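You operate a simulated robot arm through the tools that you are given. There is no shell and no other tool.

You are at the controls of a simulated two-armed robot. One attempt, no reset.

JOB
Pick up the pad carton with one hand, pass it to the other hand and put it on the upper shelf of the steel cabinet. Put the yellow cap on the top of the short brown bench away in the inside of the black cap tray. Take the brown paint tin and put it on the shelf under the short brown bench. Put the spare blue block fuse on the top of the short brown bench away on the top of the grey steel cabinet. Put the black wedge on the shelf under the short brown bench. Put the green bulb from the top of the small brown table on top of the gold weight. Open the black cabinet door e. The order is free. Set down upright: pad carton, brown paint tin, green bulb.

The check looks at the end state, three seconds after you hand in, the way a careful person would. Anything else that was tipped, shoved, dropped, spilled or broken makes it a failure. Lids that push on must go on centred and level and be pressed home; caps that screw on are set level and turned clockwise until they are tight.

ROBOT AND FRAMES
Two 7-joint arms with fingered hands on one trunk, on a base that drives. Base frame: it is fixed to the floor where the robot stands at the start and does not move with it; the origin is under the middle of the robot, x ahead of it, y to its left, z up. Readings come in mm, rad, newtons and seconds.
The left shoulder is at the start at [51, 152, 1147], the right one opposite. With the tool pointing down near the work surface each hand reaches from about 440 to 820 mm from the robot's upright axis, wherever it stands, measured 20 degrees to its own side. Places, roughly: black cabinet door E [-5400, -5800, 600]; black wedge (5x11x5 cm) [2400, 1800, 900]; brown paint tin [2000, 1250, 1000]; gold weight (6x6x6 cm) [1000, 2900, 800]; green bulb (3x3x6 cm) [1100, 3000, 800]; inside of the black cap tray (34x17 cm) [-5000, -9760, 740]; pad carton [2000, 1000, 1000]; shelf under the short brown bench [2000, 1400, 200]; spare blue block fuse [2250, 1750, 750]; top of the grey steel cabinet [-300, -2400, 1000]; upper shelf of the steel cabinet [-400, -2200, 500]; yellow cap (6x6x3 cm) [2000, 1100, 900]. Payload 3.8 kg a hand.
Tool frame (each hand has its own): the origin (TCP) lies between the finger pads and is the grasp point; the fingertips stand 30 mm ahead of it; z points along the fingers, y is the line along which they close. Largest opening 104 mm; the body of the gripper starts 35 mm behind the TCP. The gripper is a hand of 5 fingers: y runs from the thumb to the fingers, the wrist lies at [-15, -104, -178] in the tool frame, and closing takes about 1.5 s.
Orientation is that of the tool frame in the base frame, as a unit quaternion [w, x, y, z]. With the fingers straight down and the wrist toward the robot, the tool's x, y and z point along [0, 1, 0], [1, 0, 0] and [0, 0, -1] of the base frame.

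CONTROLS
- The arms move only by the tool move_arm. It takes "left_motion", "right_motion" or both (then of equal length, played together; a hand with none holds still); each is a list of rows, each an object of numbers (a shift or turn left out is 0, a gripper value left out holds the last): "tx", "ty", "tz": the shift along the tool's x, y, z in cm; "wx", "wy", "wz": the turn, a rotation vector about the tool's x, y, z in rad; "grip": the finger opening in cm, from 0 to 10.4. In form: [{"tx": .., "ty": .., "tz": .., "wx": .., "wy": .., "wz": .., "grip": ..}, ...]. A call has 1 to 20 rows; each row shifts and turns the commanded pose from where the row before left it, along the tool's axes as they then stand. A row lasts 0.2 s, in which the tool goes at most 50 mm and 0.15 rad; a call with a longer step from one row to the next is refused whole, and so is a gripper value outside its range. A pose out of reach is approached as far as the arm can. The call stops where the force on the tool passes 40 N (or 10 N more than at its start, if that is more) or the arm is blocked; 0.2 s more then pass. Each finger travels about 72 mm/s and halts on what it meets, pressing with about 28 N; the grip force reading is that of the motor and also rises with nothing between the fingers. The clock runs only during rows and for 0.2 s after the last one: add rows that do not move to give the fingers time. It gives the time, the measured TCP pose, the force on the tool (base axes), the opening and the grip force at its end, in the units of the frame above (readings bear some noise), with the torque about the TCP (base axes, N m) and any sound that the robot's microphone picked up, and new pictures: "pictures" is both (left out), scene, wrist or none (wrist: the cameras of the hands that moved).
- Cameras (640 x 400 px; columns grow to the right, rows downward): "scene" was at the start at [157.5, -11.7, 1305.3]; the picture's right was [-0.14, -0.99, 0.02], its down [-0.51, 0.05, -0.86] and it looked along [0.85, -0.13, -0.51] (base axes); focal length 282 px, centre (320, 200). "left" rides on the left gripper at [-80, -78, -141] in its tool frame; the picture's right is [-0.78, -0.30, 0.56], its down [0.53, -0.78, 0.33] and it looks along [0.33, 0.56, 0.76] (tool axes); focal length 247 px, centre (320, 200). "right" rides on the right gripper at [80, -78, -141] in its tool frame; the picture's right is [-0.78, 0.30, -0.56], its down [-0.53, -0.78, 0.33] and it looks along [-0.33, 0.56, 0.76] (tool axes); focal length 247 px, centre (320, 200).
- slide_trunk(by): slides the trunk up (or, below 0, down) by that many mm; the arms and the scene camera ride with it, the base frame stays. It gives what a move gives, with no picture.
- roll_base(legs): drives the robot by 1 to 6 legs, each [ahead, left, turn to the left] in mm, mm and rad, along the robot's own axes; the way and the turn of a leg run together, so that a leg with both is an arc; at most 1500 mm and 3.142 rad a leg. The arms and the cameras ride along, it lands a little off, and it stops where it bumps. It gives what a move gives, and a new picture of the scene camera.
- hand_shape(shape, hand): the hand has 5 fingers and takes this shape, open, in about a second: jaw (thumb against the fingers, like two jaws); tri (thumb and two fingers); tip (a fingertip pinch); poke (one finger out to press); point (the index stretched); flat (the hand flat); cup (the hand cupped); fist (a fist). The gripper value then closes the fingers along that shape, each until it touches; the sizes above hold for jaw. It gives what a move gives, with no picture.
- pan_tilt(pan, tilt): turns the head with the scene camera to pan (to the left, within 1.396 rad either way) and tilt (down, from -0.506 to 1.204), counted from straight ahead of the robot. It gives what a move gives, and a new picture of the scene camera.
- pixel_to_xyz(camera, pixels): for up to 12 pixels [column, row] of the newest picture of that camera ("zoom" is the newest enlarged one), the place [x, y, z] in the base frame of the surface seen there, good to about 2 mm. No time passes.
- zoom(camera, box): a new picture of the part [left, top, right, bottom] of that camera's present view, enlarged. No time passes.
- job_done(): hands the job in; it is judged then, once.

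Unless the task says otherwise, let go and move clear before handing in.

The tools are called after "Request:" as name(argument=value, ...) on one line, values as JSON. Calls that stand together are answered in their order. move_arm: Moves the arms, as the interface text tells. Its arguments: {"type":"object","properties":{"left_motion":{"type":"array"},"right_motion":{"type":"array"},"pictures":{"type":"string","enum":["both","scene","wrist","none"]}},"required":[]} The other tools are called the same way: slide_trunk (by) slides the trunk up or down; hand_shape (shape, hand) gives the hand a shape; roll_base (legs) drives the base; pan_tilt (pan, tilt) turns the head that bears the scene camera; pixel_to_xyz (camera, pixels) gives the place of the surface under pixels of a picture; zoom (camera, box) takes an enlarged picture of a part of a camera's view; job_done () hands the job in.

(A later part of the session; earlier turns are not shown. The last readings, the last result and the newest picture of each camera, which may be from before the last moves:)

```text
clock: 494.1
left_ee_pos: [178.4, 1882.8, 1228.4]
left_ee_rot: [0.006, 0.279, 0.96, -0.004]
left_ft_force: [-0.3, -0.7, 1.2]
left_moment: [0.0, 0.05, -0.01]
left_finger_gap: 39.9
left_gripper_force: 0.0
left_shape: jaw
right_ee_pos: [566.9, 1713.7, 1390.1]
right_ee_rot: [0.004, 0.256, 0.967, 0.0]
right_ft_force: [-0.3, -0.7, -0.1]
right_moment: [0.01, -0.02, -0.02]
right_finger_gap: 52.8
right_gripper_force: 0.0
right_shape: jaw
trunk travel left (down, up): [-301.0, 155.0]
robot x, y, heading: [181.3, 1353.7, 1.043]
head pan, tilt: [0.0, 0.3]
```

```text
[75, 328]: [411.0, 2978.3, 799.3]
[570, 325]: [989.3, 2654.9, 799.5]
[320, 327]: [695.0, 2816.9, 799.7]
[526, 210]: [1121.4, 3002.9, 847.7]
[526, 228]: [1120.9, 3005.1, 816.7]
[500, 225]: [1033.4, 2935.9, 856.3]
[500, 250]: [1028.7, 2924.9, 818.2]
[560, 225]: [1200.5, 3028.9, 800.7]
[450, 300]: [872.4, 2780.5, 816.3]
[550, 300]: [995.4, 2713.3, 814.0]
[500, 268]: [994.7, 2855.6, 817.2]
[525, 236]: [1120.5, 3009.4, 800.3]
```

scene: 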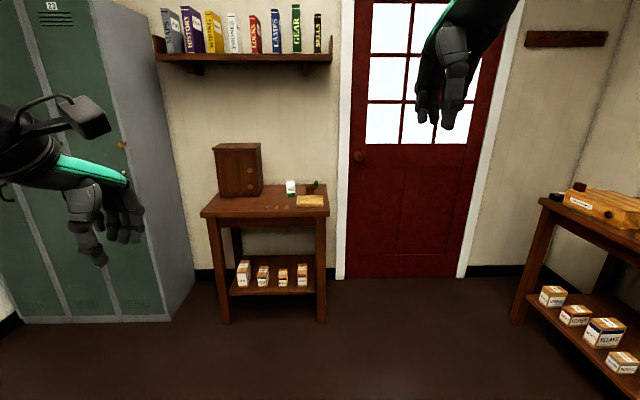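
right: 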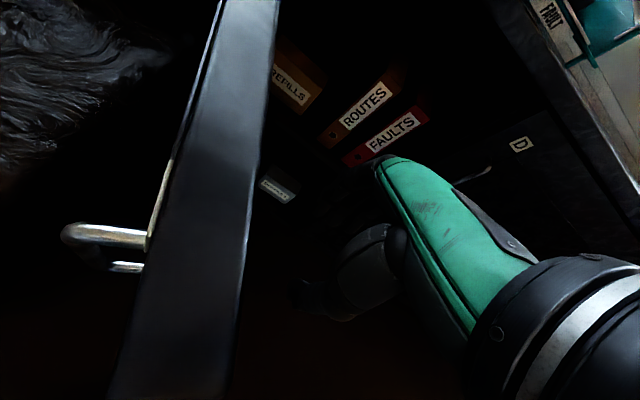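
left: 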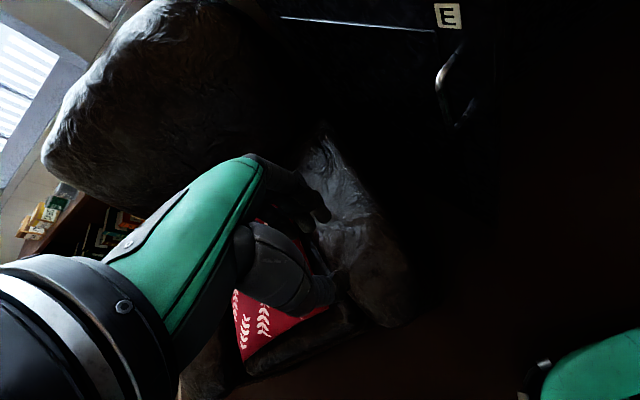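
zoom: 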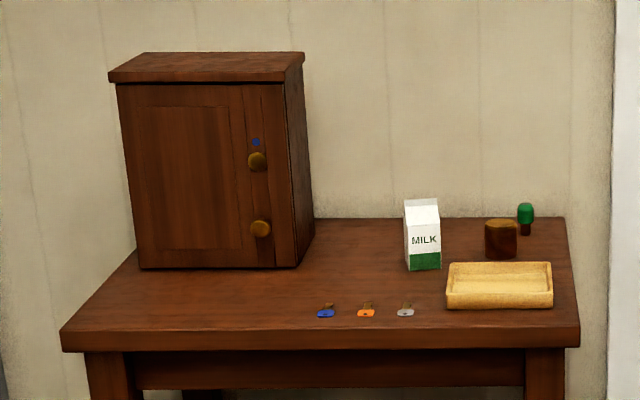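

Table heading 1.061, top z 800; gold weight top centre ≈(1033,2936,856), bulb ≈(1121,3003), 60 mm tall. I'll drive up to stand with them ahead-right.

Request:
roll_base(legs=[[850, 187, 0], [200, 0, 0]])

Request:
pan_tilt(pan=-0.3, tilt=0.5)

Request:
zoom(camera="scene", box=[180, 120, 420, 280])

```text
clock: 500.0
left_ee_pos: [527.2, 2889.2, 1229.1]
left_ee_rot: [0.007, 0.272, 0.962, -0.003]
left_ft_force: [-0.1, 0.5, 0.2]
left_moment: [-0.01, -0.01, 0.02]
left_finger_gap: 40.0
left_gripper_force: 0.0
left_shape: jaw
right_ee_pos: [919.9, 2725.8, 1391.6]
right_ee_rot: [0.003, 0.248, 0.969, 0.001]
right_ft_force: [0.5, -0.7, 0.1]
right_moment: [-0.02, -0.03, -0.02]
right_finger_gap: 52.7
right_gripper_force: 0.0
right_shape: jaw
trunk travel left (down, up): [-301.0, 155.0]
robot x, y, heading: [542.7, 2360.4, 1.057]
head pan, tilt: [0.0, 0.3]
```

scene: 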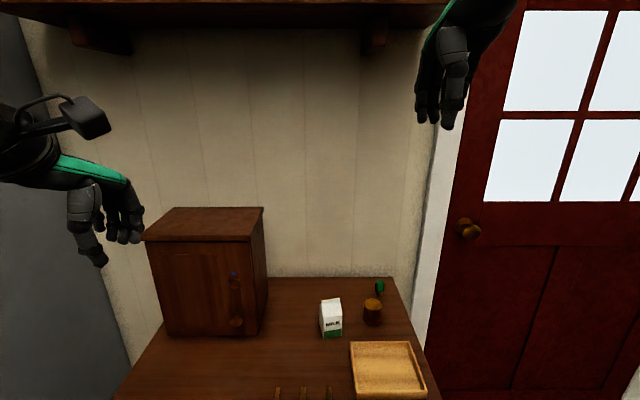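

```text
clock: 500.8
left_ee_pos: [530.2, 2892.8, 1228.8]
left_ee_rot: [0.006, 0.272, 0.962, -0.004]
left_ft_force: [0.3, 0.2, 0.2]
left_moment: [-0.01, 0.01, -0.01]
left_finger_gap: 40.1
left_gripper_force: 0.1
left_shape: jaw
right_ee_pos: [920.6, 2728.8, 1389.4]
right_ee_rot: [0.003, 0.249, 0.969, 0.0]
right_ft_force: [0.9, 0.7, 0.1]
right_moment: [-0.02, -0.02, -0.01]
right_finger_gap: 52.9
right_gripper_force: 0.1
right_shape: jaw
trunk travel left (down, up): [-301.0, 155.0]
robot x, y, heading: [542.1, 2363.3, 1.062]
head pan, tilt: [-0.3, 0.499]
```

scene: 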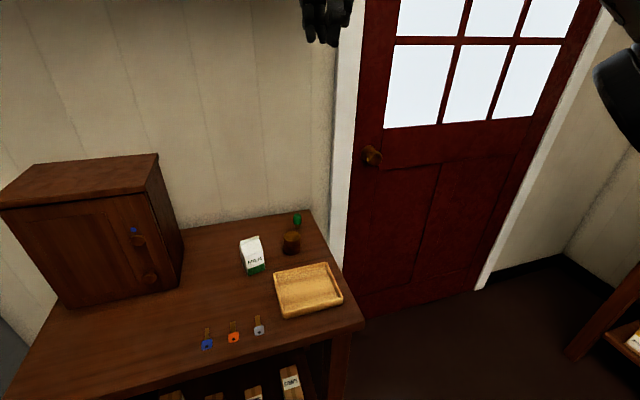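

```text
2.50 times, centred on (300, 200) of scene
```

zoom: 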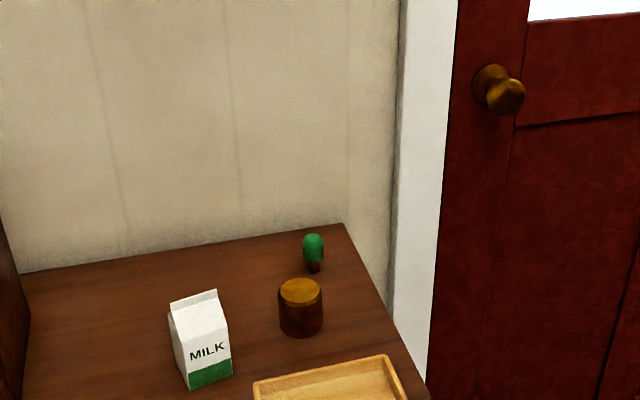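

Request:
zoom(camera="scene", box=[260, 195, 340, 265])

Request:
pixel_to_xyz(camera="zoom", pixels=[[295, 155], [295, 180], [295, 212], [275, 180], [318, 180], [250, 262], [215, 262], [290, 262], [250, 250], [250, 278], [250, 330], [295, 145]])

```text
5.71 times, centred on (300, 230) of scene
```

zoom: 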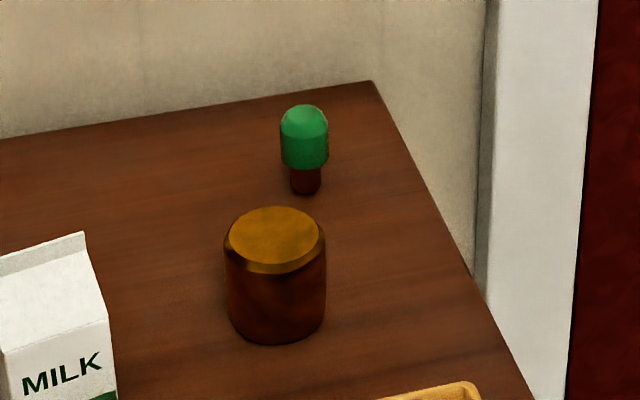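

```text
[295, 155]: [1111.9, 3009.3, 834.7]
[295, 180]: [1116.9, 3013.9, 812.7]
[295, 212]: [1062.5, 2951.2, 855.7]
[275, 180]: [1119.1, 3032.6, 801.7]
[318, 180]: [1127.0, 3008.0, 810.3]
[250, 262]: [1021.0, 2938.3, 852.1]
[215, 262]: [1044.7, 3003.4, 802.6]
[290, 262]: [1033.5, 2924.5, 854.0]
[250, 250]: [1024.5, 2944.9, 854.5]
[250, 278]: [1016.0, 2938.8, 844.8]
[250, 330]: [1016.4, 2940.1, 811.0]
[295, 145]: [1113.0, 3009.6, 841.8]
```

Request:
pixel_to_xyz(camera="zoom", pixels=[[304, 112], [304, 135], [286, 140], [322, 140], [304, 160], [306, 185], [274, 232], [235, 232], [314, 232], [274, 212], [274, 254], [274, 330]])

```text
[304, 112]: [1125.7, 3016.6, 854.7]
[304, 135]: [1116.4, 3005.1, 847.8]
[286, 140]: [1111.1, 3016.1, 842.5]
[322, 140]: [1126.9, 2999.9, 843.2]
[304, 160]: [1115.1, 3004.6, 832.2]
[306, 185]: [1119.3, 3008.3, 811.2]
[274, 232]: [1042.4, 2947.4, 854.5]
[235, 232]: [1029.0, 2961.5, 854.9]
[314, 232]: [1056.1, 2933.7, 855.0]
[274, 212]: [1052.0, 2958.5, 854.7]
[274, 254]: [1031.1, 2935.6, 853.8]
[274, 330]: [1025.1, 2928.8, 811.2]
```

Request:
pixel_to_xyz(camera="zoom", pixels=[[304, 70], [304, 50], [250, 60], [372, 84], [340, 88], [200, 40]])

Request:
roll_base(legs=[[145, 0, 0]])

```text
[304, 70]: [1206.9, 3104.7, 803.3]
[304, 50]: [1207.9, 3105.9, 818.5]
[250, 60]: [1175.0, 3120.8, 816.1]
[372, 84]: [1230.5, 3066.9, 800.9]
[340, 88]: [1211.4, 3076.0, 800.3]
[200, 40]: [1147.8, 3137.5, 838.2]
```

```text
clock: 502.1
left_ee_pos: [599.8, 3015.4, 1230.0]
left_ee_rot: [0.007, 0.273, 0.962, -0.002]
left_ft_force: [0.0, 0.7, 0.5]
left_moment: [0.03, -0.02, 0.02]
left_finger_gap: 40.0
left_gripper_force: 0.0
left_shape: jaw
right_ee_pos: [991.6, 2851.8, 1391.5]
right_ee_rot: [0.004, 0.249, 0.968, 0.001]
right_ft_force: [-0.1, -1.0, -0.2]
right_moment: [0.04, -0.01, 0.0]
right_finger_gap: 52.8
right_gripper_force: 0.0
right_shape: jaw
trunk travel left (down, up): [-301.0, 155.0]
robot x, y, heading: [613.8, 2488.4, 1.055]
head pan, tilt: [-0.3, 0.499]
```

scene: 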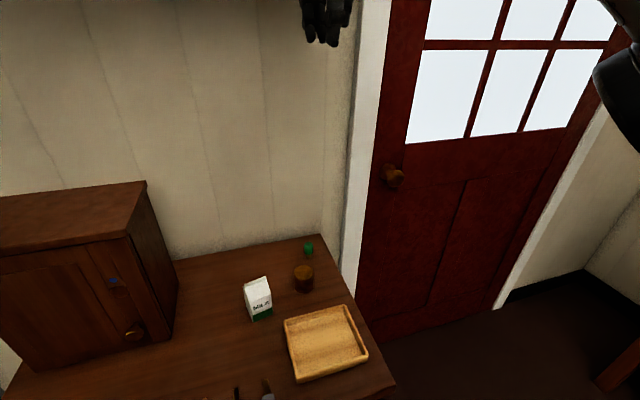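

Wall is 120 mm behind the bulb. I'll lower the right hand first, then bring it over the bulb.

Request:
move_arm(right_motion=[{"tz": 4.6}, {"tz": 4.6}, {"tz": 4.6}, {"tz": 4.6}, {"tz": 4.6}, {"tz": 4.6}, {"tz": 4.6}, {"tz": 4.6}, {"ty": 4.1, "tx": -0.77}, {"ty": 4.1, "tx": -0.77}, {"ty": 4.1, "tx": -0.77}, {"ty": 4.1, "tx": -0.77}, {"ty": 4.1, "tx": -0.77}, {"tz": 4.5}, {"tz": 3}, {}], pictures="both")

Request:
zoom(camera="right", box=[180, 130, 440, 340])

```text
clock: 505.5
left_ee_pos: [600.3, 3018.8, 1228.6]
left_ee_rot: [0.007, 0.273, 0.962, -0.003]
left_ft_force: [0.0, 1.3, 0.2]
left_moment: [-0.03, 0.01, -0.01]
left_finger_gap: 39.6
left_gripper_force: 0.0
left_shape: jaw
right_ee_pos: [1126.1, 3015.9, 946.2]
right_ee_rot: [0.004, 0.249, 0.969, 0.001]
right_ft_force: [-0.3, 0.6, -0.4]
right_moment: [0.02, -0.01, 0.01]
right_finger_gap: 52.9
right_gripper_force: 0.1
right_shape: jaw
trunk travel left (down, up): [-301.0, 155.0]
robot x, y, heading: [615.1, 2488.4, 1.06]
head pan, tilt: [-0.3, 0.499]
```

scene: 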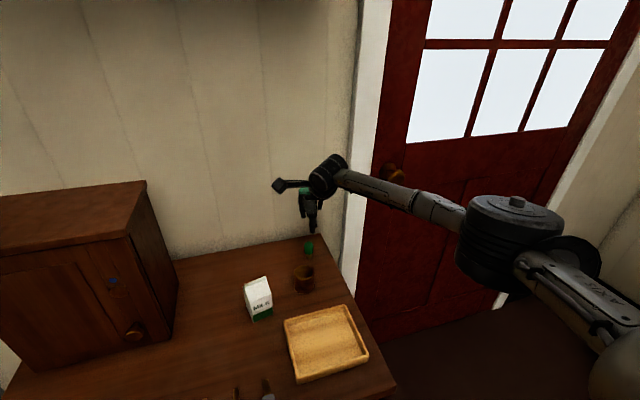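
right: 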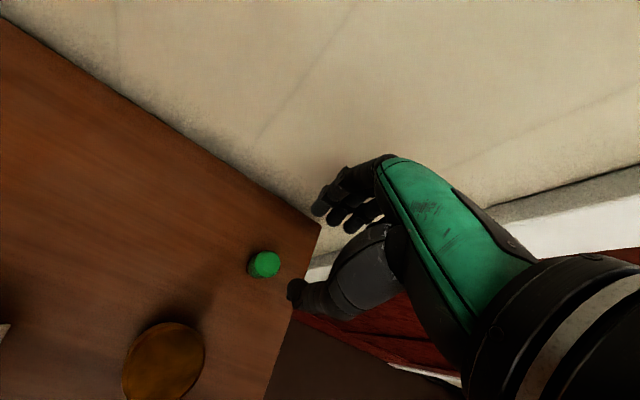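

```text
1.90 times, centred on (310, 235) of right
```

zoom: 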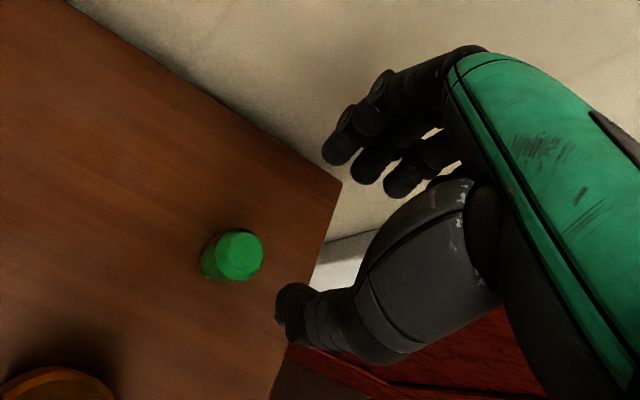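

Request:
pixel_to_xyz(camera="zoom", pixels=[[240, 254], [222, 250], [258, 255], [240, 236], [240, 272], [215, 268], [285, 300], [338, 150]])

```text
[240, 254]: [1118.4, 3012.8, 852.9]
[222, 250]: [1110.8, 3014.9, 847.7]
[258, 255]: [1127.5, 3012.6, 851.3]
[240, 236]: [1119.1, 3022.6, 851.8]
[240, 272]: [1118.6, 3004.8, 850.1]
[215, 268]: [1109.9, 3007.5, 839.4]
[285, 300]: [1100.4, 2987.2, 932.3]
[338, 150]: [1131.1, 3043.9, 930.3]
```

Bulb centre from the wrist view: (1119.5,3013). I'll trim 6 mm back and descend to TCP z≈850.

Request:
move_arm(right_motion=[{"ty": -0.56, "tx": -0.07}, {"tz": 4}, {"tz": 3}, {"tz": 2}, {"tz": 0.6}, {}], pictures="wrist")

Request:
zoom(camera="right", box=[180, 130, 440, 340])

```text
clock: 506.9
left_ee_pos: [600.3, 3018.2, 1227.3]
left_ee_rot: [0.007, 0.273, 0.962, -0.003]
left_ft_force: [0.3, 0.2, 0.1]
left_moment: [0.0, 0.0, 0.0]
left_finger_gap: 39.8
left_gripper_force: 0.0
left_shape: jaw
right_ee_pos: [1126.7, 3010.1, 850.7]
right_ee_rot: [0.003, 0.25, 0.968, 0.001]
right_ft_force: [-0.4, -0.1, 0.3]
right_moment: [0.02, 0.01, 0.01]
right_finger_gap: 52.9
right_gripper_force: 0.1
right_shape: jaw
trunk travel left (down, up): [-301.0, 155.0]
robot x, y, heading: [618.3, 2491.3, 1.059]
head pan, tilt: [-0.3, 0.499]
```

right: 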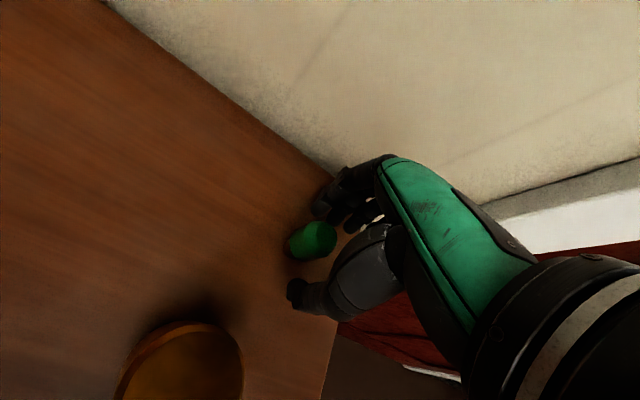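

```text
1.90 times, centred on (310, 235) of right
```

zoom: 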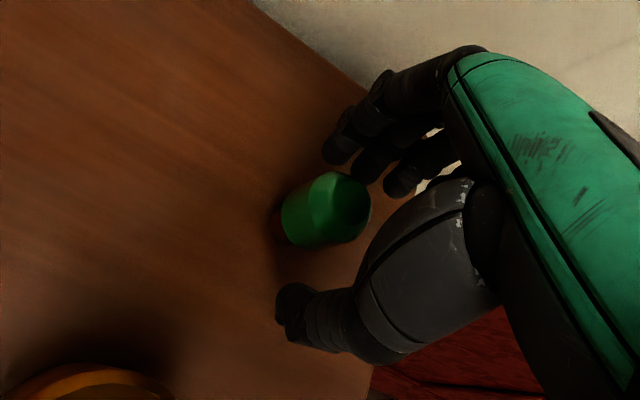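

The bulb stands between index and thumb. I'll close in two stages and look in between, so it can't be tipped.

Request:
move_arm(right_motion=[{"grip": 4.2}, {"grip": 3.6}, {}, {}], pictures="wrist")

Request:
zoom(camera="right", box=[180, 130, 440, 340])

```text
clock: 507.9
left_ee_pos: [601.0, 3019.0, 1227.5]
left_ee_rot: [0.008, 0.273, 0.962, -0.002]
left_ft_force: [0.0, 0.2, 0.3]
left_moment: [0.02, -0.01, -0.02]
left_finger_gap: 39.9
left_gripper_force: 0.1
left_shape: jaw
right_ee_pos: [1126.8, 3011.5, 851.5]
right_ee_rot: [0.003, 0.25, 0.968, 0.0]
right_ft_force: [-0.1, -0.2, -0.3]
right_moment: [-0.01, 0.03, 0.05]
right_finger_gap: 36.5
right_gripper_force: 0.0
right_shape: jaw
trunk travel left (down, up): [-301.0, 155.0]
robot x, y, heading: [617.6, 2492.1, 1.061]
head pan, tilt: [-0.3, 0.499]
```

right: 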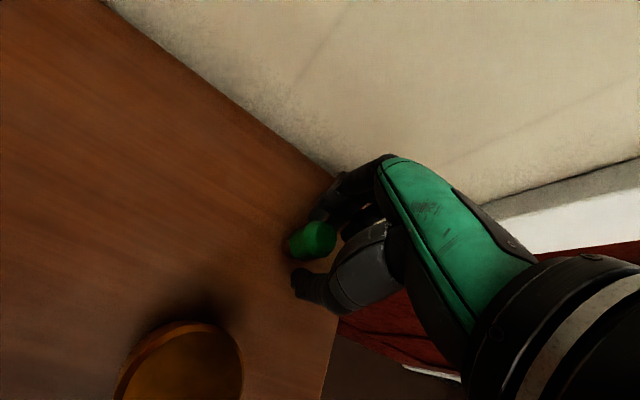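

```text
1.90 times, centred on (310, 235) of right
```

zoom: 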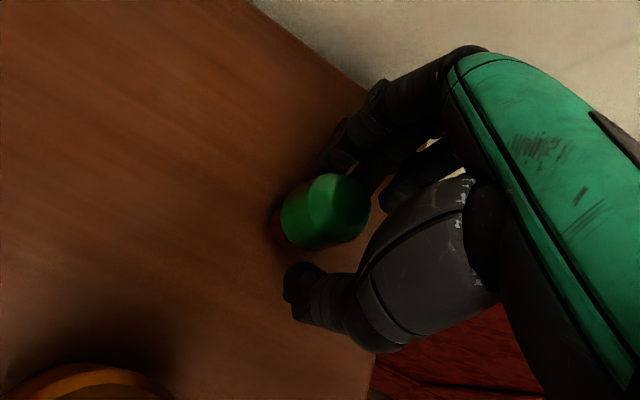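

Index is a bit nearer than the thumb; I'll shift the hand 2.5 mm ahead and close fully.

Request:
move_arm(right_motion=[{"ty": 0.25}, {"grip": 3.0}, {"grip": 2.4}, {"grip": 1.8}, {"grip": 1.2}, {"grip": 0.8}, {}, {}], pictures="wrist")

Request:
zoom(camera="right", box=[180, 130, 440, 340])

```text
clock: 509.7
left_ee_pos: [599.7, 3018.8, 1227.3]
left_ee_rot: [0.006, 0.273, 0.962, -0.002]
left_ft_force: [0.1, -0.3, 0.7]
left_moment: [0.0, -0.03, 0.03]
left_finger_gap: 39.8
left_gripper_force: 0.1
left_shape: jaw
right_ee_pos: [1129.6, 3012.9, 851.7]
right_ee_rot: [0.002, 0.249, 0.968, 0.002]
right_ft_force: [-0.1, 0.0, 0.0]
right_moment: [0.0, 0.03, -0.01]
right_finger_gap: 11.4
right_gripper_force: 28.5
right_shape: jaw
trunk travel left (down, up): [-301.0, 155.0]
robot x, y, heading: [615.1, 2489.6, 1.057]
head pan, tilt: [-0.3, 0.499]
```

right: 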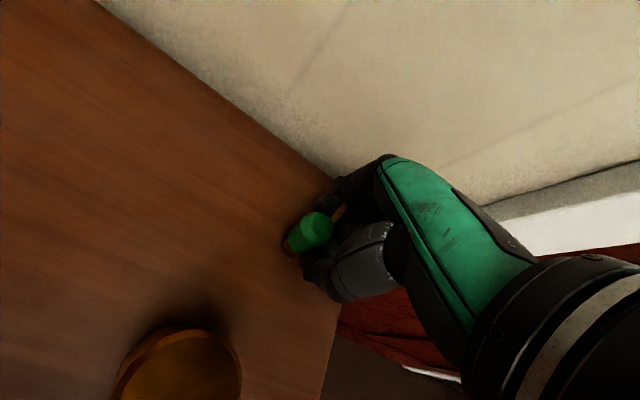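

```text
1.90 times, centred on (310, 235) of right
```

zoom: 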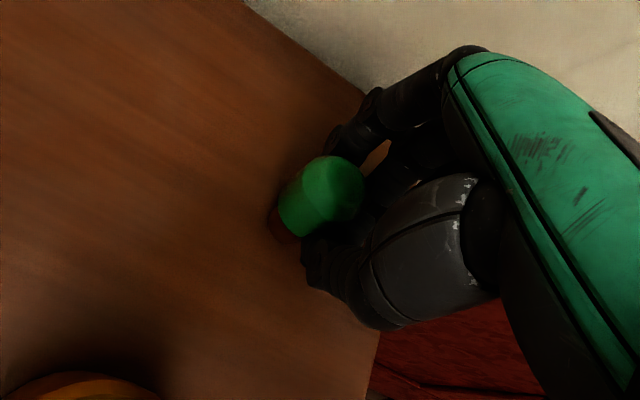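

Gripped, though the bulb may have leaned slightly. I'll lift it 60 mm and inspect it from the head camera.

Request:
move_arm(right_motion=[{"tz": -1}, {"tz": -2}, {"tz": -3}, {}], pictures="both")

Request:
zoom(camera="scene", box=[270, 170, 350, 270])

Request:
zoom(camera="right", box=[240, 160, 400, 300])

```text
clock: 510.7
left_ee_pos: [601.1, 3017.5, 1228.9]
left_ee_rot: [0.006, 0.273, 0.962, -0.003]
left_ft_force: [0.1, -0.7, -0.1]
left_moment: [-0.02, 0.0, -0.01]
left_finger_gap: 39.9
left_gripper_force: 0.1
left_shape: jaw
right_ee_pos: [1126.7, 3011.7, 914.7]
right_ee_rot: [0.004, 0.25, 0.968, 0.001]
right_ft_force: [-0.3, -0.1, 0.1]
right_moment: [0.0, 0.01, 0.0]
right_finger_gap: 11.1
right_gripper_force: 28.5
right_shape: jaw
trunk travel left (down, up): [-301.0, 155.0]
robot x, y, heading: [617.2, 2488.2, 1.058]
head pan, tilt: [-0.3, 0.499]
```

scene: 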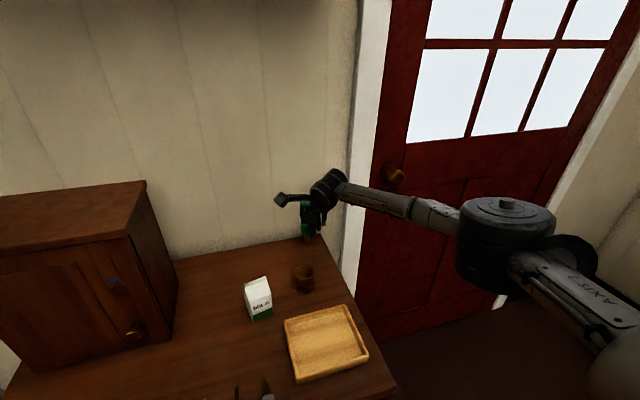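
right: 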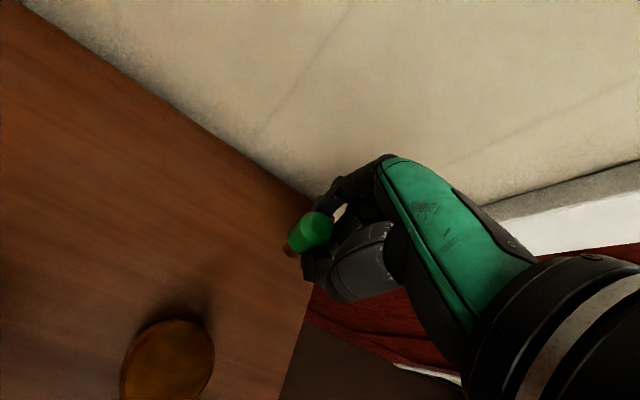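

```text
4.00 times, centred on (310, 220) of scene
```

zoom: 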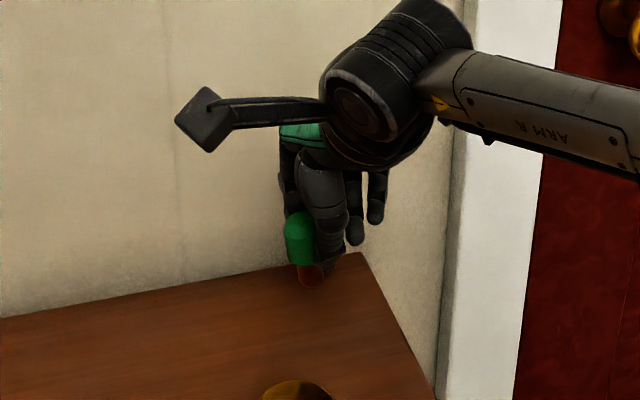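

```text
2.86 times, centred on (320, 230) of right
```

zoom: 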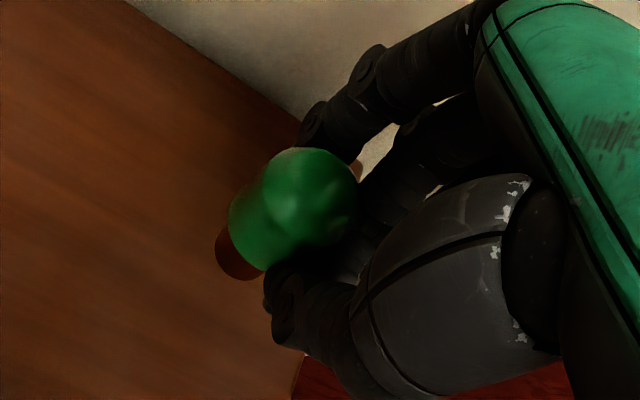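

Request:
zoom(camera="scene", box=[285, 205, 335, 255])

Request:
pixel_to_xyz(camera="zoom", pixels=[[250, 100], [215, 130], [280, 130], [245, 130], [245, 170], [240, 200], [275, 250], [300, 270], [290, 285], [310, 250], [265, 260], [285, 270]])

```text
8.00 times, centred on (310, 230) of scene
```

zoom: 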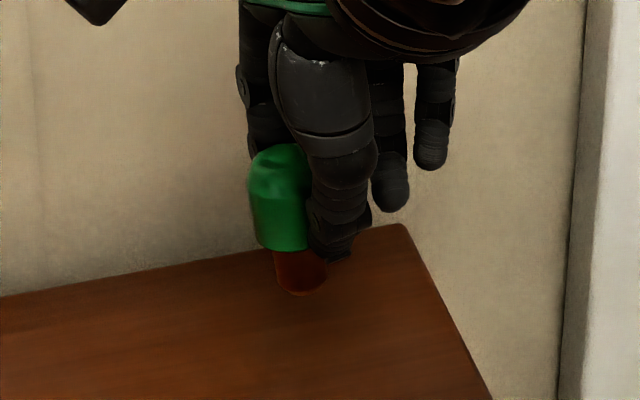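

```text
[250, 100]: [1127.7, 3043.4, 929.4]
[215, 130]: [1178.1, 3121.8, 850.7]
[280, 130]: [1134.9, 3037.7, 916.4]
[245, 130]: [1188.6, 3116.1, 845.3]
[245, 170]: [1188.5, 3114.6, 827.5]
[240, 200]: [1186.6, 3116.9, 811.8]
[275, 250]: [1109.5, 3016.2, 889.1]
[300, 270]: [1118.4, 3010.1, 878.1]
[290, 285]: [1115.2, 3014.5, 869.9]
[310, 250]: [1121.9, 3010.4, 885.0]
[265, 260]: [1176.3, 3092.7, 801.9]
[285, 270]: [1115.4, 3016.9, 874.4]
```

Request:
pixel_to_xyz(camera="zoom", pixels=[[275, 165], [275, 180], [278, 200], [280, 220], [283, 238], [256, 190], [260, 230], [300, 235], [300, 262], [280, 262], [320, 265], [302, 290]])

```text
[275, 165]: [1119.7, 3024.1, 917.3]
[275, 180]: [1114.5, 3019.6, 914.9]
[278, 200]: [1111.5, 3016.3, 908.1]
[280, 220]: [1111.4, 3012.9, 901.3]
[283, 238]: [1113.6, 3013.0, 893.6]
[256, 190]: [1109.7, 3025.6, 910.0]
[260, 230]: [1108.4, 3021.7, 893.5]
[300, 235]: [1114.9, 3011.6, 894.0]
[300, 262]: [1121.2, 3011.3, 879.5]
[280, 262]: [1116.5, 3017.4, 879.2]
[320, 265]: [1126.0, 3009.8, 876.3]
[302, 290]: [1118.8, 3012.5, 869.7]
```

Measured lean is ≈0.1 rad about the pinch axis (top toward the hand's +x). I'll rotate the hand 0.10 rad about y (and -0.04 about x) to right the bulb and re-check.

Request:
move_arm(right_motion=[{"tz": -2, "wy": 0.1, "wx": -0.04}, {"tz": -2}, {}], pictures="scene")

Request:
zoom(camera="scene", box=[285, 190, 335, 240])

```text
clock: 511.5
left_ee_pos: [599.7, 3018.9, 1227.9]
left_ee_rot: [0.006, 0.273, 0.962, -0.004]
left_ft_force: [-0.7, -0.2, 1.1]
left_moment: [0.0, -0.01, -0.01]
left_finger_gap: 39.9
left_gripper_force: 0.0
left_shape: jaw
right_ee_pos: [1127.1, 3009.0, 954.3]
right_ee_rot: [-0.04, 0.249, 0.967, 0.033]
right_ft_force: [0.4, -0.9, 0.1]
right_moment: [-0.01, 0.0, 0.0]
right_finger_gap: 11.3
right_gripper_force: 28.4
right_shape: jaw
trunk travel left (down, up): [-301.0, 155.0]
robot x, y, heading: [612.6, 2489.3, 1.061]
head pan, tilt: [-0.3, 0.499]
```

scene: 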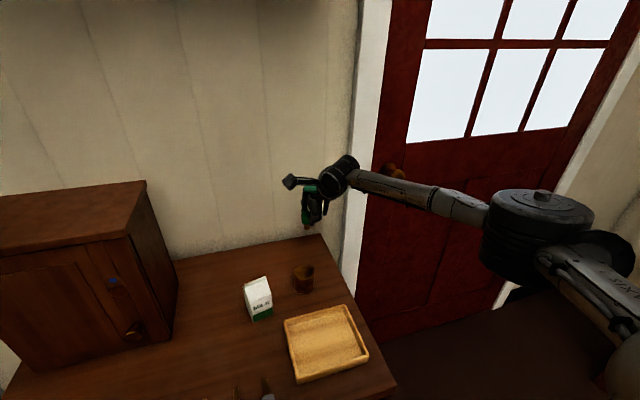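

```text
8.00 times, centred on (310, 215) of scene
```

zoom: 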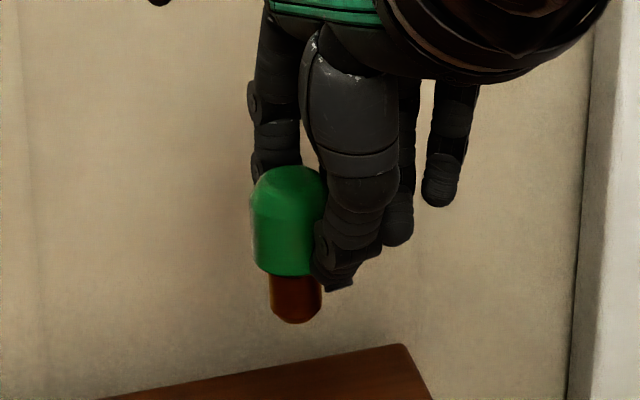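

Request:
pixel_to_xyz(camera="zoom", pixels=[[296, 300], [275, 300], [317, 300], [296, 318], [296, 285], [262, 250], [262, 215], [290, 250]])

```text
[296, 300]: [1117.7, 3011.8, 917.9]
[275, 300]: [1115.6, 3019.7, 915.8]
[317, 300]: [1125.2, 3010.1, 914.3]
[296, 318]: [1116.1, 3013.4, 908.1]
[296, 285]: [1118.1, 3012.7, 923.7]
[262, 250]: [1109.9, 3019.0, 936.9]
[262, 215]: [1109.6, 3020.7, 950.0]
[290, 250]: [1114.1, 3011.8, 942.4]
```

Base centre is at (1120.4,3014.9), bottom ≈906. I'll move it over the weight's centre (Δ -78,-67 mm) staying at this height.

Request:
move_arm(right_motion=[{"tx": 1.19, "ty": -3.22}, {"tx": 1.19, "ty": -3.22}, {"tx": 1.18, "ty": -3.22, "wy": 0.02}, {}], pictures="both")

Request:
zoom(camera="scene", box=[265, 215, 345, 305])

```text
clock: 512.5
left_ee_pos: [599.6, 3017.5, 1227.7]
left_ee_rot: [0.005, 0.274, 0.962, -0.004]
left_ft_force: [0.2, -0.6, 0.0]
left_moment: [0.01, -0.02, 0.0]
left_finger_gap: 39.7
left_gripper_force: 0.0
left_shape: jaw
right_ee_pos: [1049.9, 2941.4, 948.8]
right_ee_rot: [-0.049, 0.249, 0.967, 0.035]
right_ft_force: [0.1, 0.0, -0.8]
right_moment: [-0.05, -0.03, 0.01]
right_finger_gap: 11.0
right_gripper_force: 27.9
right_shape: jaw
trunk travel left (down, up): [-301.0, 155.0]
robot x, y, heading: [619.1, 2487.3, 1.058]
head pan, tilt: [-0.3, 0.499]
```

scene: 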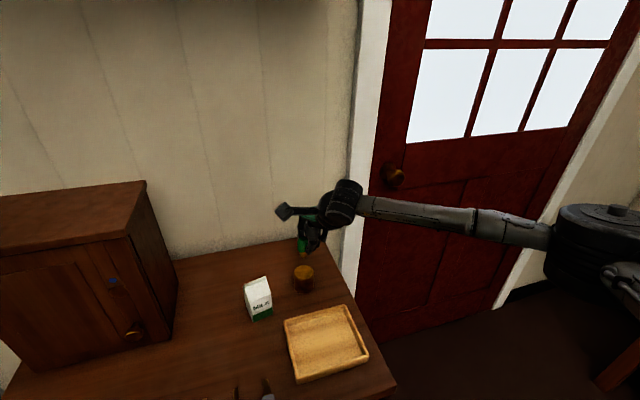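
right: 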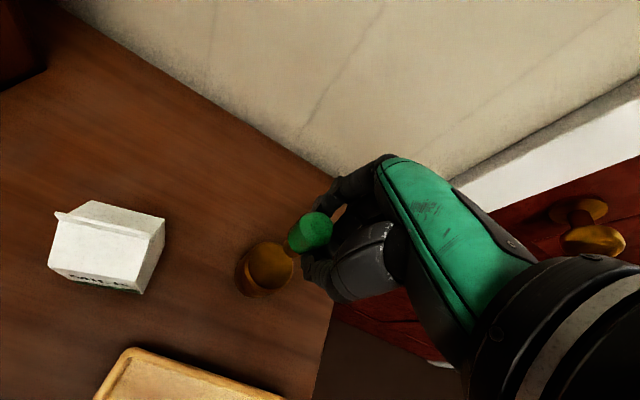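

```text
4.44 times, centred on (305, 260) of scene
```

zoom: 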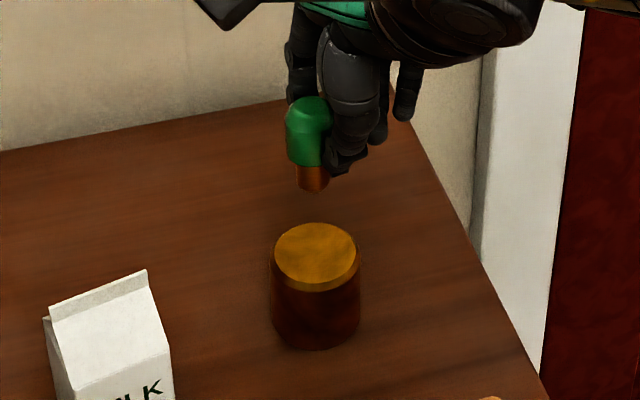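

Request:
pixel_to_xyz(camera="zoom", pixels=[[312, 180], [300, 178], [325, 178], [312, 190], [316, 254], [278, 254], [352, 254], [316, 228], [316, 280], [292, 150], [292, 125]])

```text
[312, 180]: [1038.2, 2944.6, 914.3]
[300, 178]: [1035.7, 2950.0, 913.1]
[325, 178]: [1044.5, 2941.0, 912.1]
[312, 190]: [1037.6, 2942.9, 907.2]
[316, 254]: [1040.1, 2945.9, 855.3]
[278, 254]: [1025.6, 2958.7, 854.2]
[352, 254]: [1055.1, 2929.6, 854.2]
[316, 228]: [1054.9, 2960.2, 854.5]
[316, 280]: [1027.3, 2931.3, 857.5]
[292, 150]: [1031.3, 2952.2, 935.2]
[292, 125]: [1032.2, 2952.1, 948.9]
```

The bulb is upright and within 3 mm of the weight's centre, ~50 mm above it. I'll lower straight down 44 mm, then in small steps.

Request:
move_arm(right_motion=[{"tx": -0.25, "ty": -0.2, "tz": 2.2}, {"tx": -0.24, "ty": -0.19, "tz": 2.1}, {}, {"tx": -0.02, "ty": -0.01, "tz": 0.2}, {"tx": -0.01, "tz": 0.1}, {}], pictures="scene")

Request:
zoom(camera="scene", box=[265, 215, 345, 305])

```text
clock: 513.9
left_ee_pos: [601.5, 3018.4, 1228.1]
left_ee_rot: [0.007, 0.273, 0.962, -0.003]
left_ft_force: [0.2, -0.3, -0.3]
left_moment: [-0.01, 0.01, 0.01]
left_finger_gap: 39.9
left_gripper_force: 0.0
left_shape: jaw
right_ee_pos: [1049.4, 2941.0, 904.1]
right_ee_rot: [-0.05, 0.249, 0.967, 0.036]
right_ft_force: [-0.9, 0.8, -0.6]
right_moment: [-0.02, 0.01, -0.01]
right_finger_gap: 11.2
right_gripper_force: 28.1
right_shape: jaw
trunk travel left (down, up): [-301.0, 155.0]
robot x, y, heading: [616.1, 2490.7, 1.055]
head pan, tilt: [-0.3, 0.499]
```

scene: 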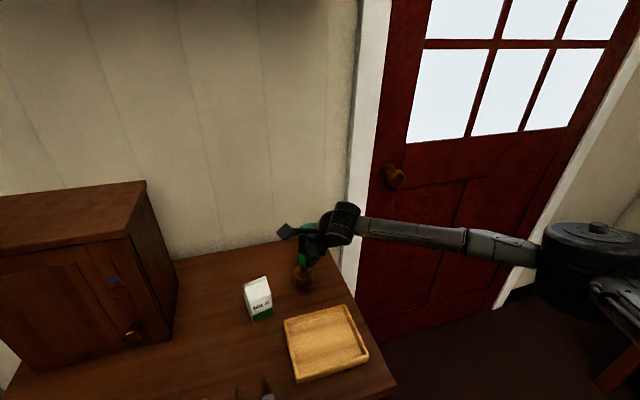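

```text
4.44 times, centred on (305, 260) of scene
```

zoom: 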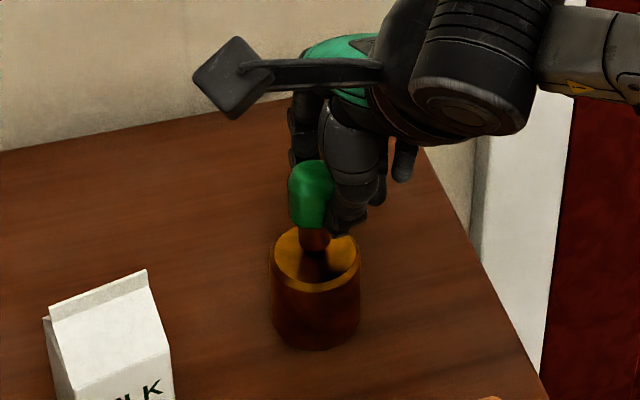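

Almost there; lowering in 1 mm steps until contact.

Request:
move_arm(right_motion=[{"tx": -0.01, "tz": 0.1}, {"tx": -0.01, "tz": 0.1}, {"tx": -0.01, "tz": 0.1}, {"tx": -0.01, "tz": 0.1}, {}], pictures="none")

```text
clock: 515.1
left_ee_pos: [600.2, 3016.7, 1229.6]
left_ee_rot: [0.006, 0.273, 0.962, -0.003]
left_ft_force: [-1.1, -0.6, -0.2]
left_moment: [-0.01, 0.0, 0.0]
left_finger_gap: 40.0
left_gripper_force: 0.0
left_shape: jaw
right_ee_pos: [1049.4, 2939.8, 904.0]
right_ee_rot: [-0.05, 0.249, 0.967, 0.037]
right_ft_force: [2.4, 0.3, 9.2]
right_moment: [0.09, -0.02, -0.05]
right_finger_gap: 11.8
right_gripper_force: 28.2
right_shape: jaw
trunk travel left (down, up): [-301.0, 155.0]
robot x, y, heading: [615.9, 2493.4, 1.055]
head pan, tilt: [-0.3, 0.499]
```

Contact (9 N). I'll ease up 2 mm and look before releasing.

Request:
move_arm(right_motion=[{"tx": 0.02, "tz": -0.2}, {}], pictures="both")

Request:
zoom(camera="scene", box=[285, 235, 335, 285])

Request:
zoom(camera="right", box=[200, 160, 400, 320])

```text
clock: 515.7
left_ee_pos: [600.2, 3018.3, 1228.6]
left_ee_rot: [0.006, 0.273, 0.962, -0.002]
left_ft_force: [0.9, -0.3, -0.1]
left_moment: [0.02, 0.01, 0.01]
left_finger_gap: 40.0
left_gripper_force: 0.0
left_shape: jaw
right_ee_pos: [1049.4, 2940.7, 904.8]
right_ee_rot: [-0.049, 0.248, 0.967, 0.035]
right_ft_force: [1.5, 0.2, 4.5]
right_moment: [0.11, -0.03, -0.02]
right_finger_gap: 11.2
right_gripper_force: 27.9
right_shape: jaw
trunk travel left (down, up): [-301.0, 155.0]
robot x, y, heading: [616.3, 2492.2, 1.059]
head pan, tilt: [-0.3, 0.499]
```

scene: 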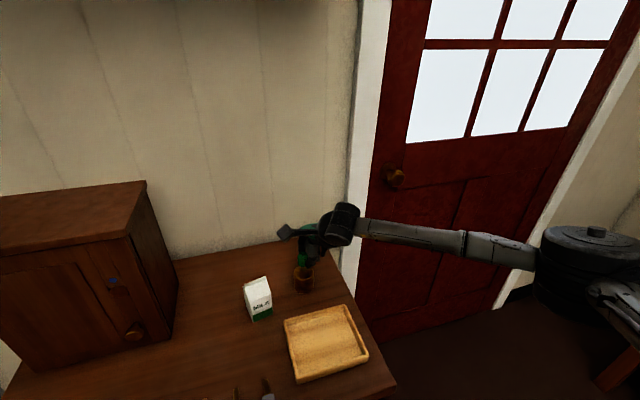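
right: 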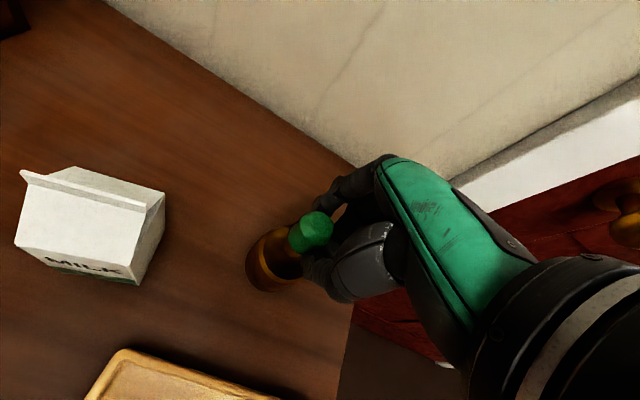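

```text
8.00 times, centred on (310, 260) of scene
```

zoom: 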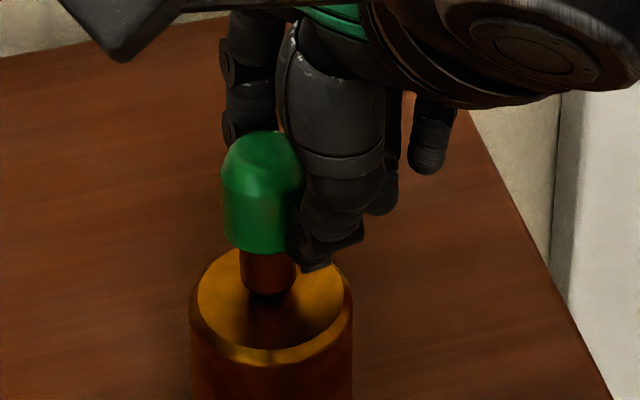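

```text
2.50 times, centred on (300, 240) of right
```

zoom: 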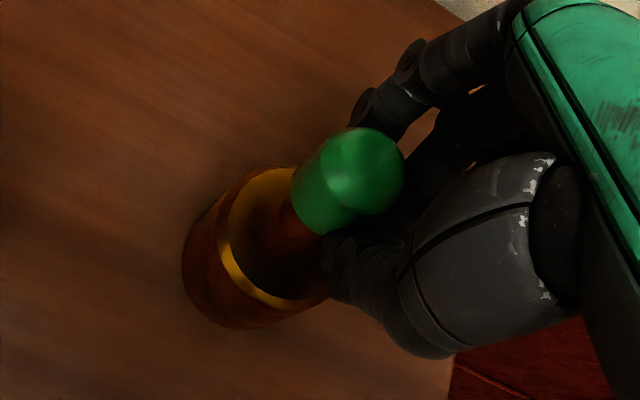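

The bulb stands upright near the middle of the weight's top. I'll release gradually.

Request:
move_arm(right_motion=[{"tx": 0.01, "tz": -0.1}, {"grip": 1.6}, {"grip": 2.2}, {"grip": 3.0}, {"grip": 4.0}, {"grip": 5.0}, {}, {}], pictures="both")

Request:
zoom(camera="scene", box=[285, 235, 335, 285])

```text
clock: 517.5
left_ee_pos: [600.1, 3018.1, 1228.5]
left_ee_rot: [0.007, 0.273, 0.962, -0.003]
left_ft_force: [-0.4, -0.3, 0.0]
left_moment: [0.03, -0.01, 0.01]
left_finger_gap: 40.0
left_gripper_force: 0.0
left_shape: jaw
right_ee_pos: [1050.2, 2940.2, 905.2]
right_ee_rot: [-0.049, 0.249, 0.967, 0.035]
right_ft_force: [-0.8, 0.4, 0.2]
right_moment: [-0.01, -0.02, -0.03]
right_finger_gap: 49.4
right_gripper_force: 0.1
right_shape: jaw
trunk travel left (down, up): [-301.0, 155.0]
robot x, y, heading: [612.0, 2489.6, 1.061]
head pan, tilt: [-0.3, 0.499]
```

scene: 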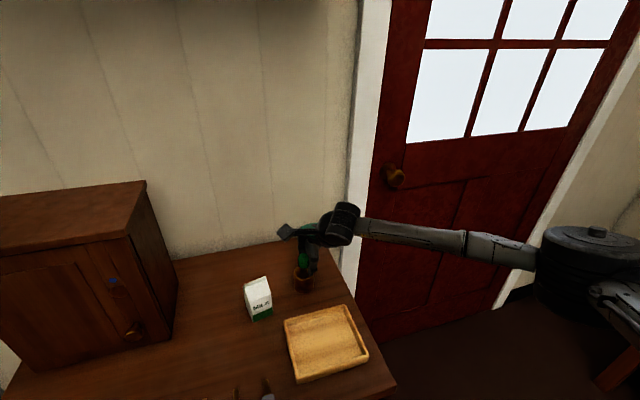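
right: 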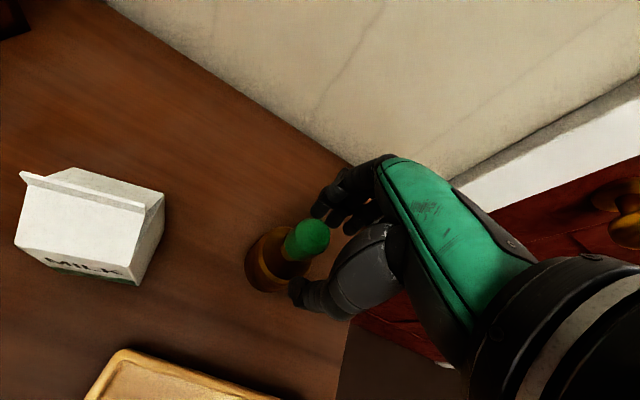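

```text
8.00 times, centred on (310, 260) of scene
```

zoom: 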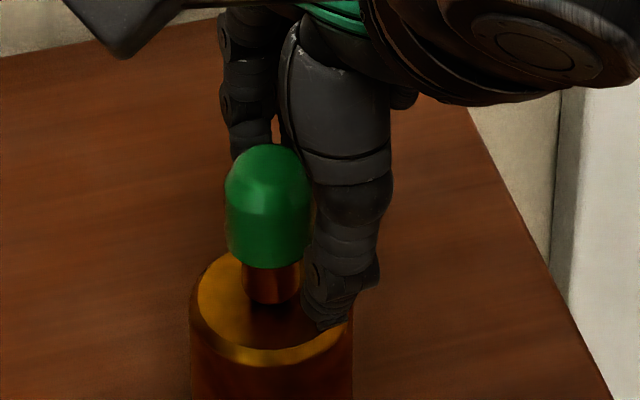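

The bulb stands free and upright. I'll lift the hand straight up, slowly at first.

Request:
move_arm(right_motion=[{"tx": 0.11, "ty": 0.04, "tz": -0.99}, {"tx": 0.22, "ty": 0.09, "tz": -1.99}, {"tx": 0.45, "ty": 0.17, "tz": -3.97}, {"tx": 0.45, "ty": 0.17, "tz": -3.97}, {"tx": 0.45, "ty": 0.17, "tz": -3.97}, {"tx": 0.45, "ty": 0.17, "tz": -3.97}, {}], pictures="both")

Request:
zoom(camera="scene", box=[265, 215, 345, 305])

```text
clock: 519.1
left_ee_pos: [599.9, 3017.3, 1226.8]
left_ee_rot: [0.007, 0.273, 0.962, -0.004]
left_ft_force: [-0.2, 0.4, -0.4]
left_moment: [0.04, 0.0, 0.0]
left_finger_gap: 40.2
left_gripper_force: 0.1
left_shape: jaw
right_ee_pos: [1050.6, 2940.3, 1092.1]
right_ee_rot: [-0.05, 0.248, 0.967, 0.036]
right_ft_force: [-0.8, 0.2, -0.5]
right_moment: [0.01, -0.02, 0.03]
right_finger_gap: 49.7
right_gripper_force: 0.1
right_shape: jaw
trunk travel left (down, up): [-301.0, 155.0]
robot x, y, heading: [613.0, 2491.8, 1.059]
head pan, tilt: [-0.3, 0.499]
```

scene: 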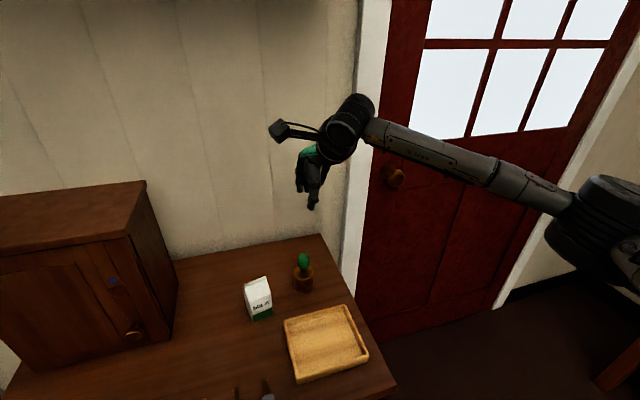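
right: 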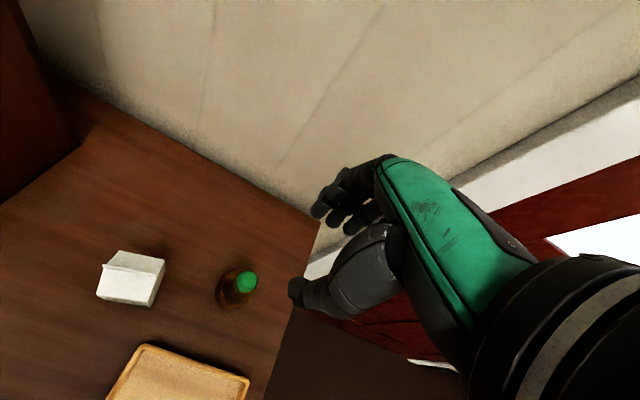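

```text
4.44 times, centred on (305, 260) of scene
```

zoom: 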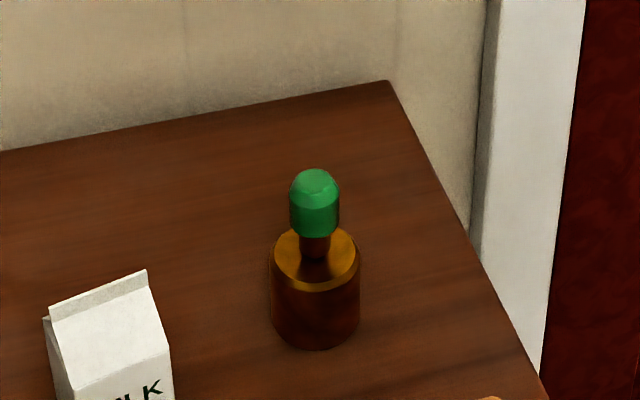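

The green bulb stands upright on the gold weight. Now I'll restore the right hand's orientation, retract it, back off, and head for the pad carton.

Request:
move_arm(right_motion=[{"tz": -4}, {"wy": -0.12, "wx": 0.04}, {"ty": -4.3, "tz": -1.5}, {"ty": -4.3, "tz": -1.5}, {"ty": -4.3, "tz": -1.5}, {"ty": -4.3, "tz": -1.5, "grip": 10}, {}], pictures="none")

Request:
roll_base(legs=[[-500, 0, 0], [0, 0, -1.555]])

Request:
pan_tilt(pan=0.0, tilt=0.35)

```text
clock: 520.7
left_ee_pos: [601.7, 3018.7, 1228.5]
left_ee_rot: [0.007, 0.273, 0.962, -0.003]
left_ft_force: [-0.5, -0.1, -0.7]
left_moment: [0.02, 0.01, -0.01]
left_finger_gap: 39.9
left_gripper_force: 0.1
left_shape: jaw
right_ee_pos: [973.6, 2787.7, 1195.1]
right_ee_rot: [0.004, 0.25, 0.968, 0.001]
right_ft_force: [0.8, 0.3, -0.2]
right_moment: [-0.05, 0.0, 0.0]
right_finger_gap: 99.8
right_gripper_force: 0.2
right_shape: jaw
trunk travel left (down, up): [-301.0, 155.0]
robot x, y, heading: [611.4, 2490.3, 1.061]
head pan, tilt: [-0.3, 0.499]
```

```text
clock: 527.5
left_ee_pos: [893.9, 2069.6, 1228.5]
left_ee_rot: [0.004, 0.869, 0.494, -0.006]
left_ft_force: [0.7, 0.3, 0.3]
left_moment: [-0.01, 0.01, -0.01]
left_finger_gap: 39.9
left_gripper_force: 0.1
left_shape: jaw
right_ee_pos: [669.4, 1692.8, 1195.6]
right_ee_rot: [0.003, 0.856, 0.517, -0.001]
right_ft_force: [0.2, 0.2, -0.6]
right_moment: [-0.02, -0.02, 0.01]
right_finger_gap: 99.9
right_gripper_force: 0.1
right_shape: jaw
trunk travel left (down, up): [-301.0, 155.0]
robot x, y, heading: [365.8, 2049.2, -0.499]
head pan, tilt: [-0.3, 0.499]
```

scene: 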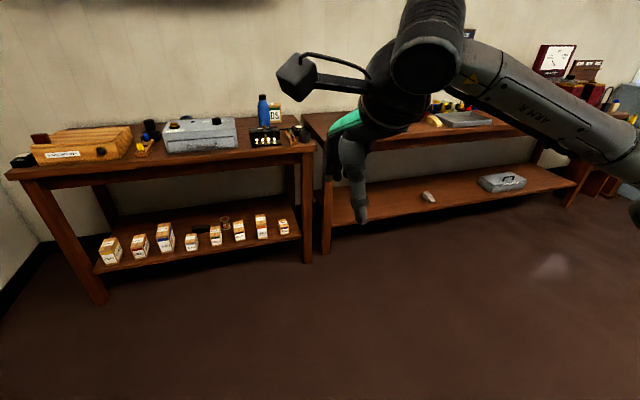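

```text
clock: 528.3
left_ee_pos: [891.8, 2069.7, 1230.0]
left_ee_rot: [0.003, 0.869, 0.495, -0.006]
left_ft_force: [-0.2, -0.9, 0.7]
left_moment: [0.02, 0.02, -0.03]
left_finger_gap: 39.5
left_gripper_force: 0.2
left_shape: jaw
right_ee_pos: [671.3, 1692.0, 1194.0]
right_ee_rot: [0.002, 0.856, 0.516, -0.001]
right_ft_force: [-0.9, 0.8, -0.6]
right_moment: [0.02, 0.0, 0.0]
right_finger_gap: 99.4
right_gripper_force: 0.2
right_shape: jaw
trunk travel left (down, up): [-301.0, 155.0]
robot x, y, heading: [365.9, 2045.6, -0.492]
head pan, tilt: [0.0, 0.351]
```

scene: 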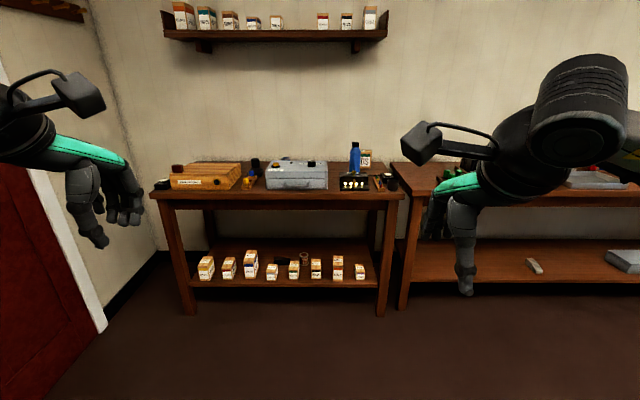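

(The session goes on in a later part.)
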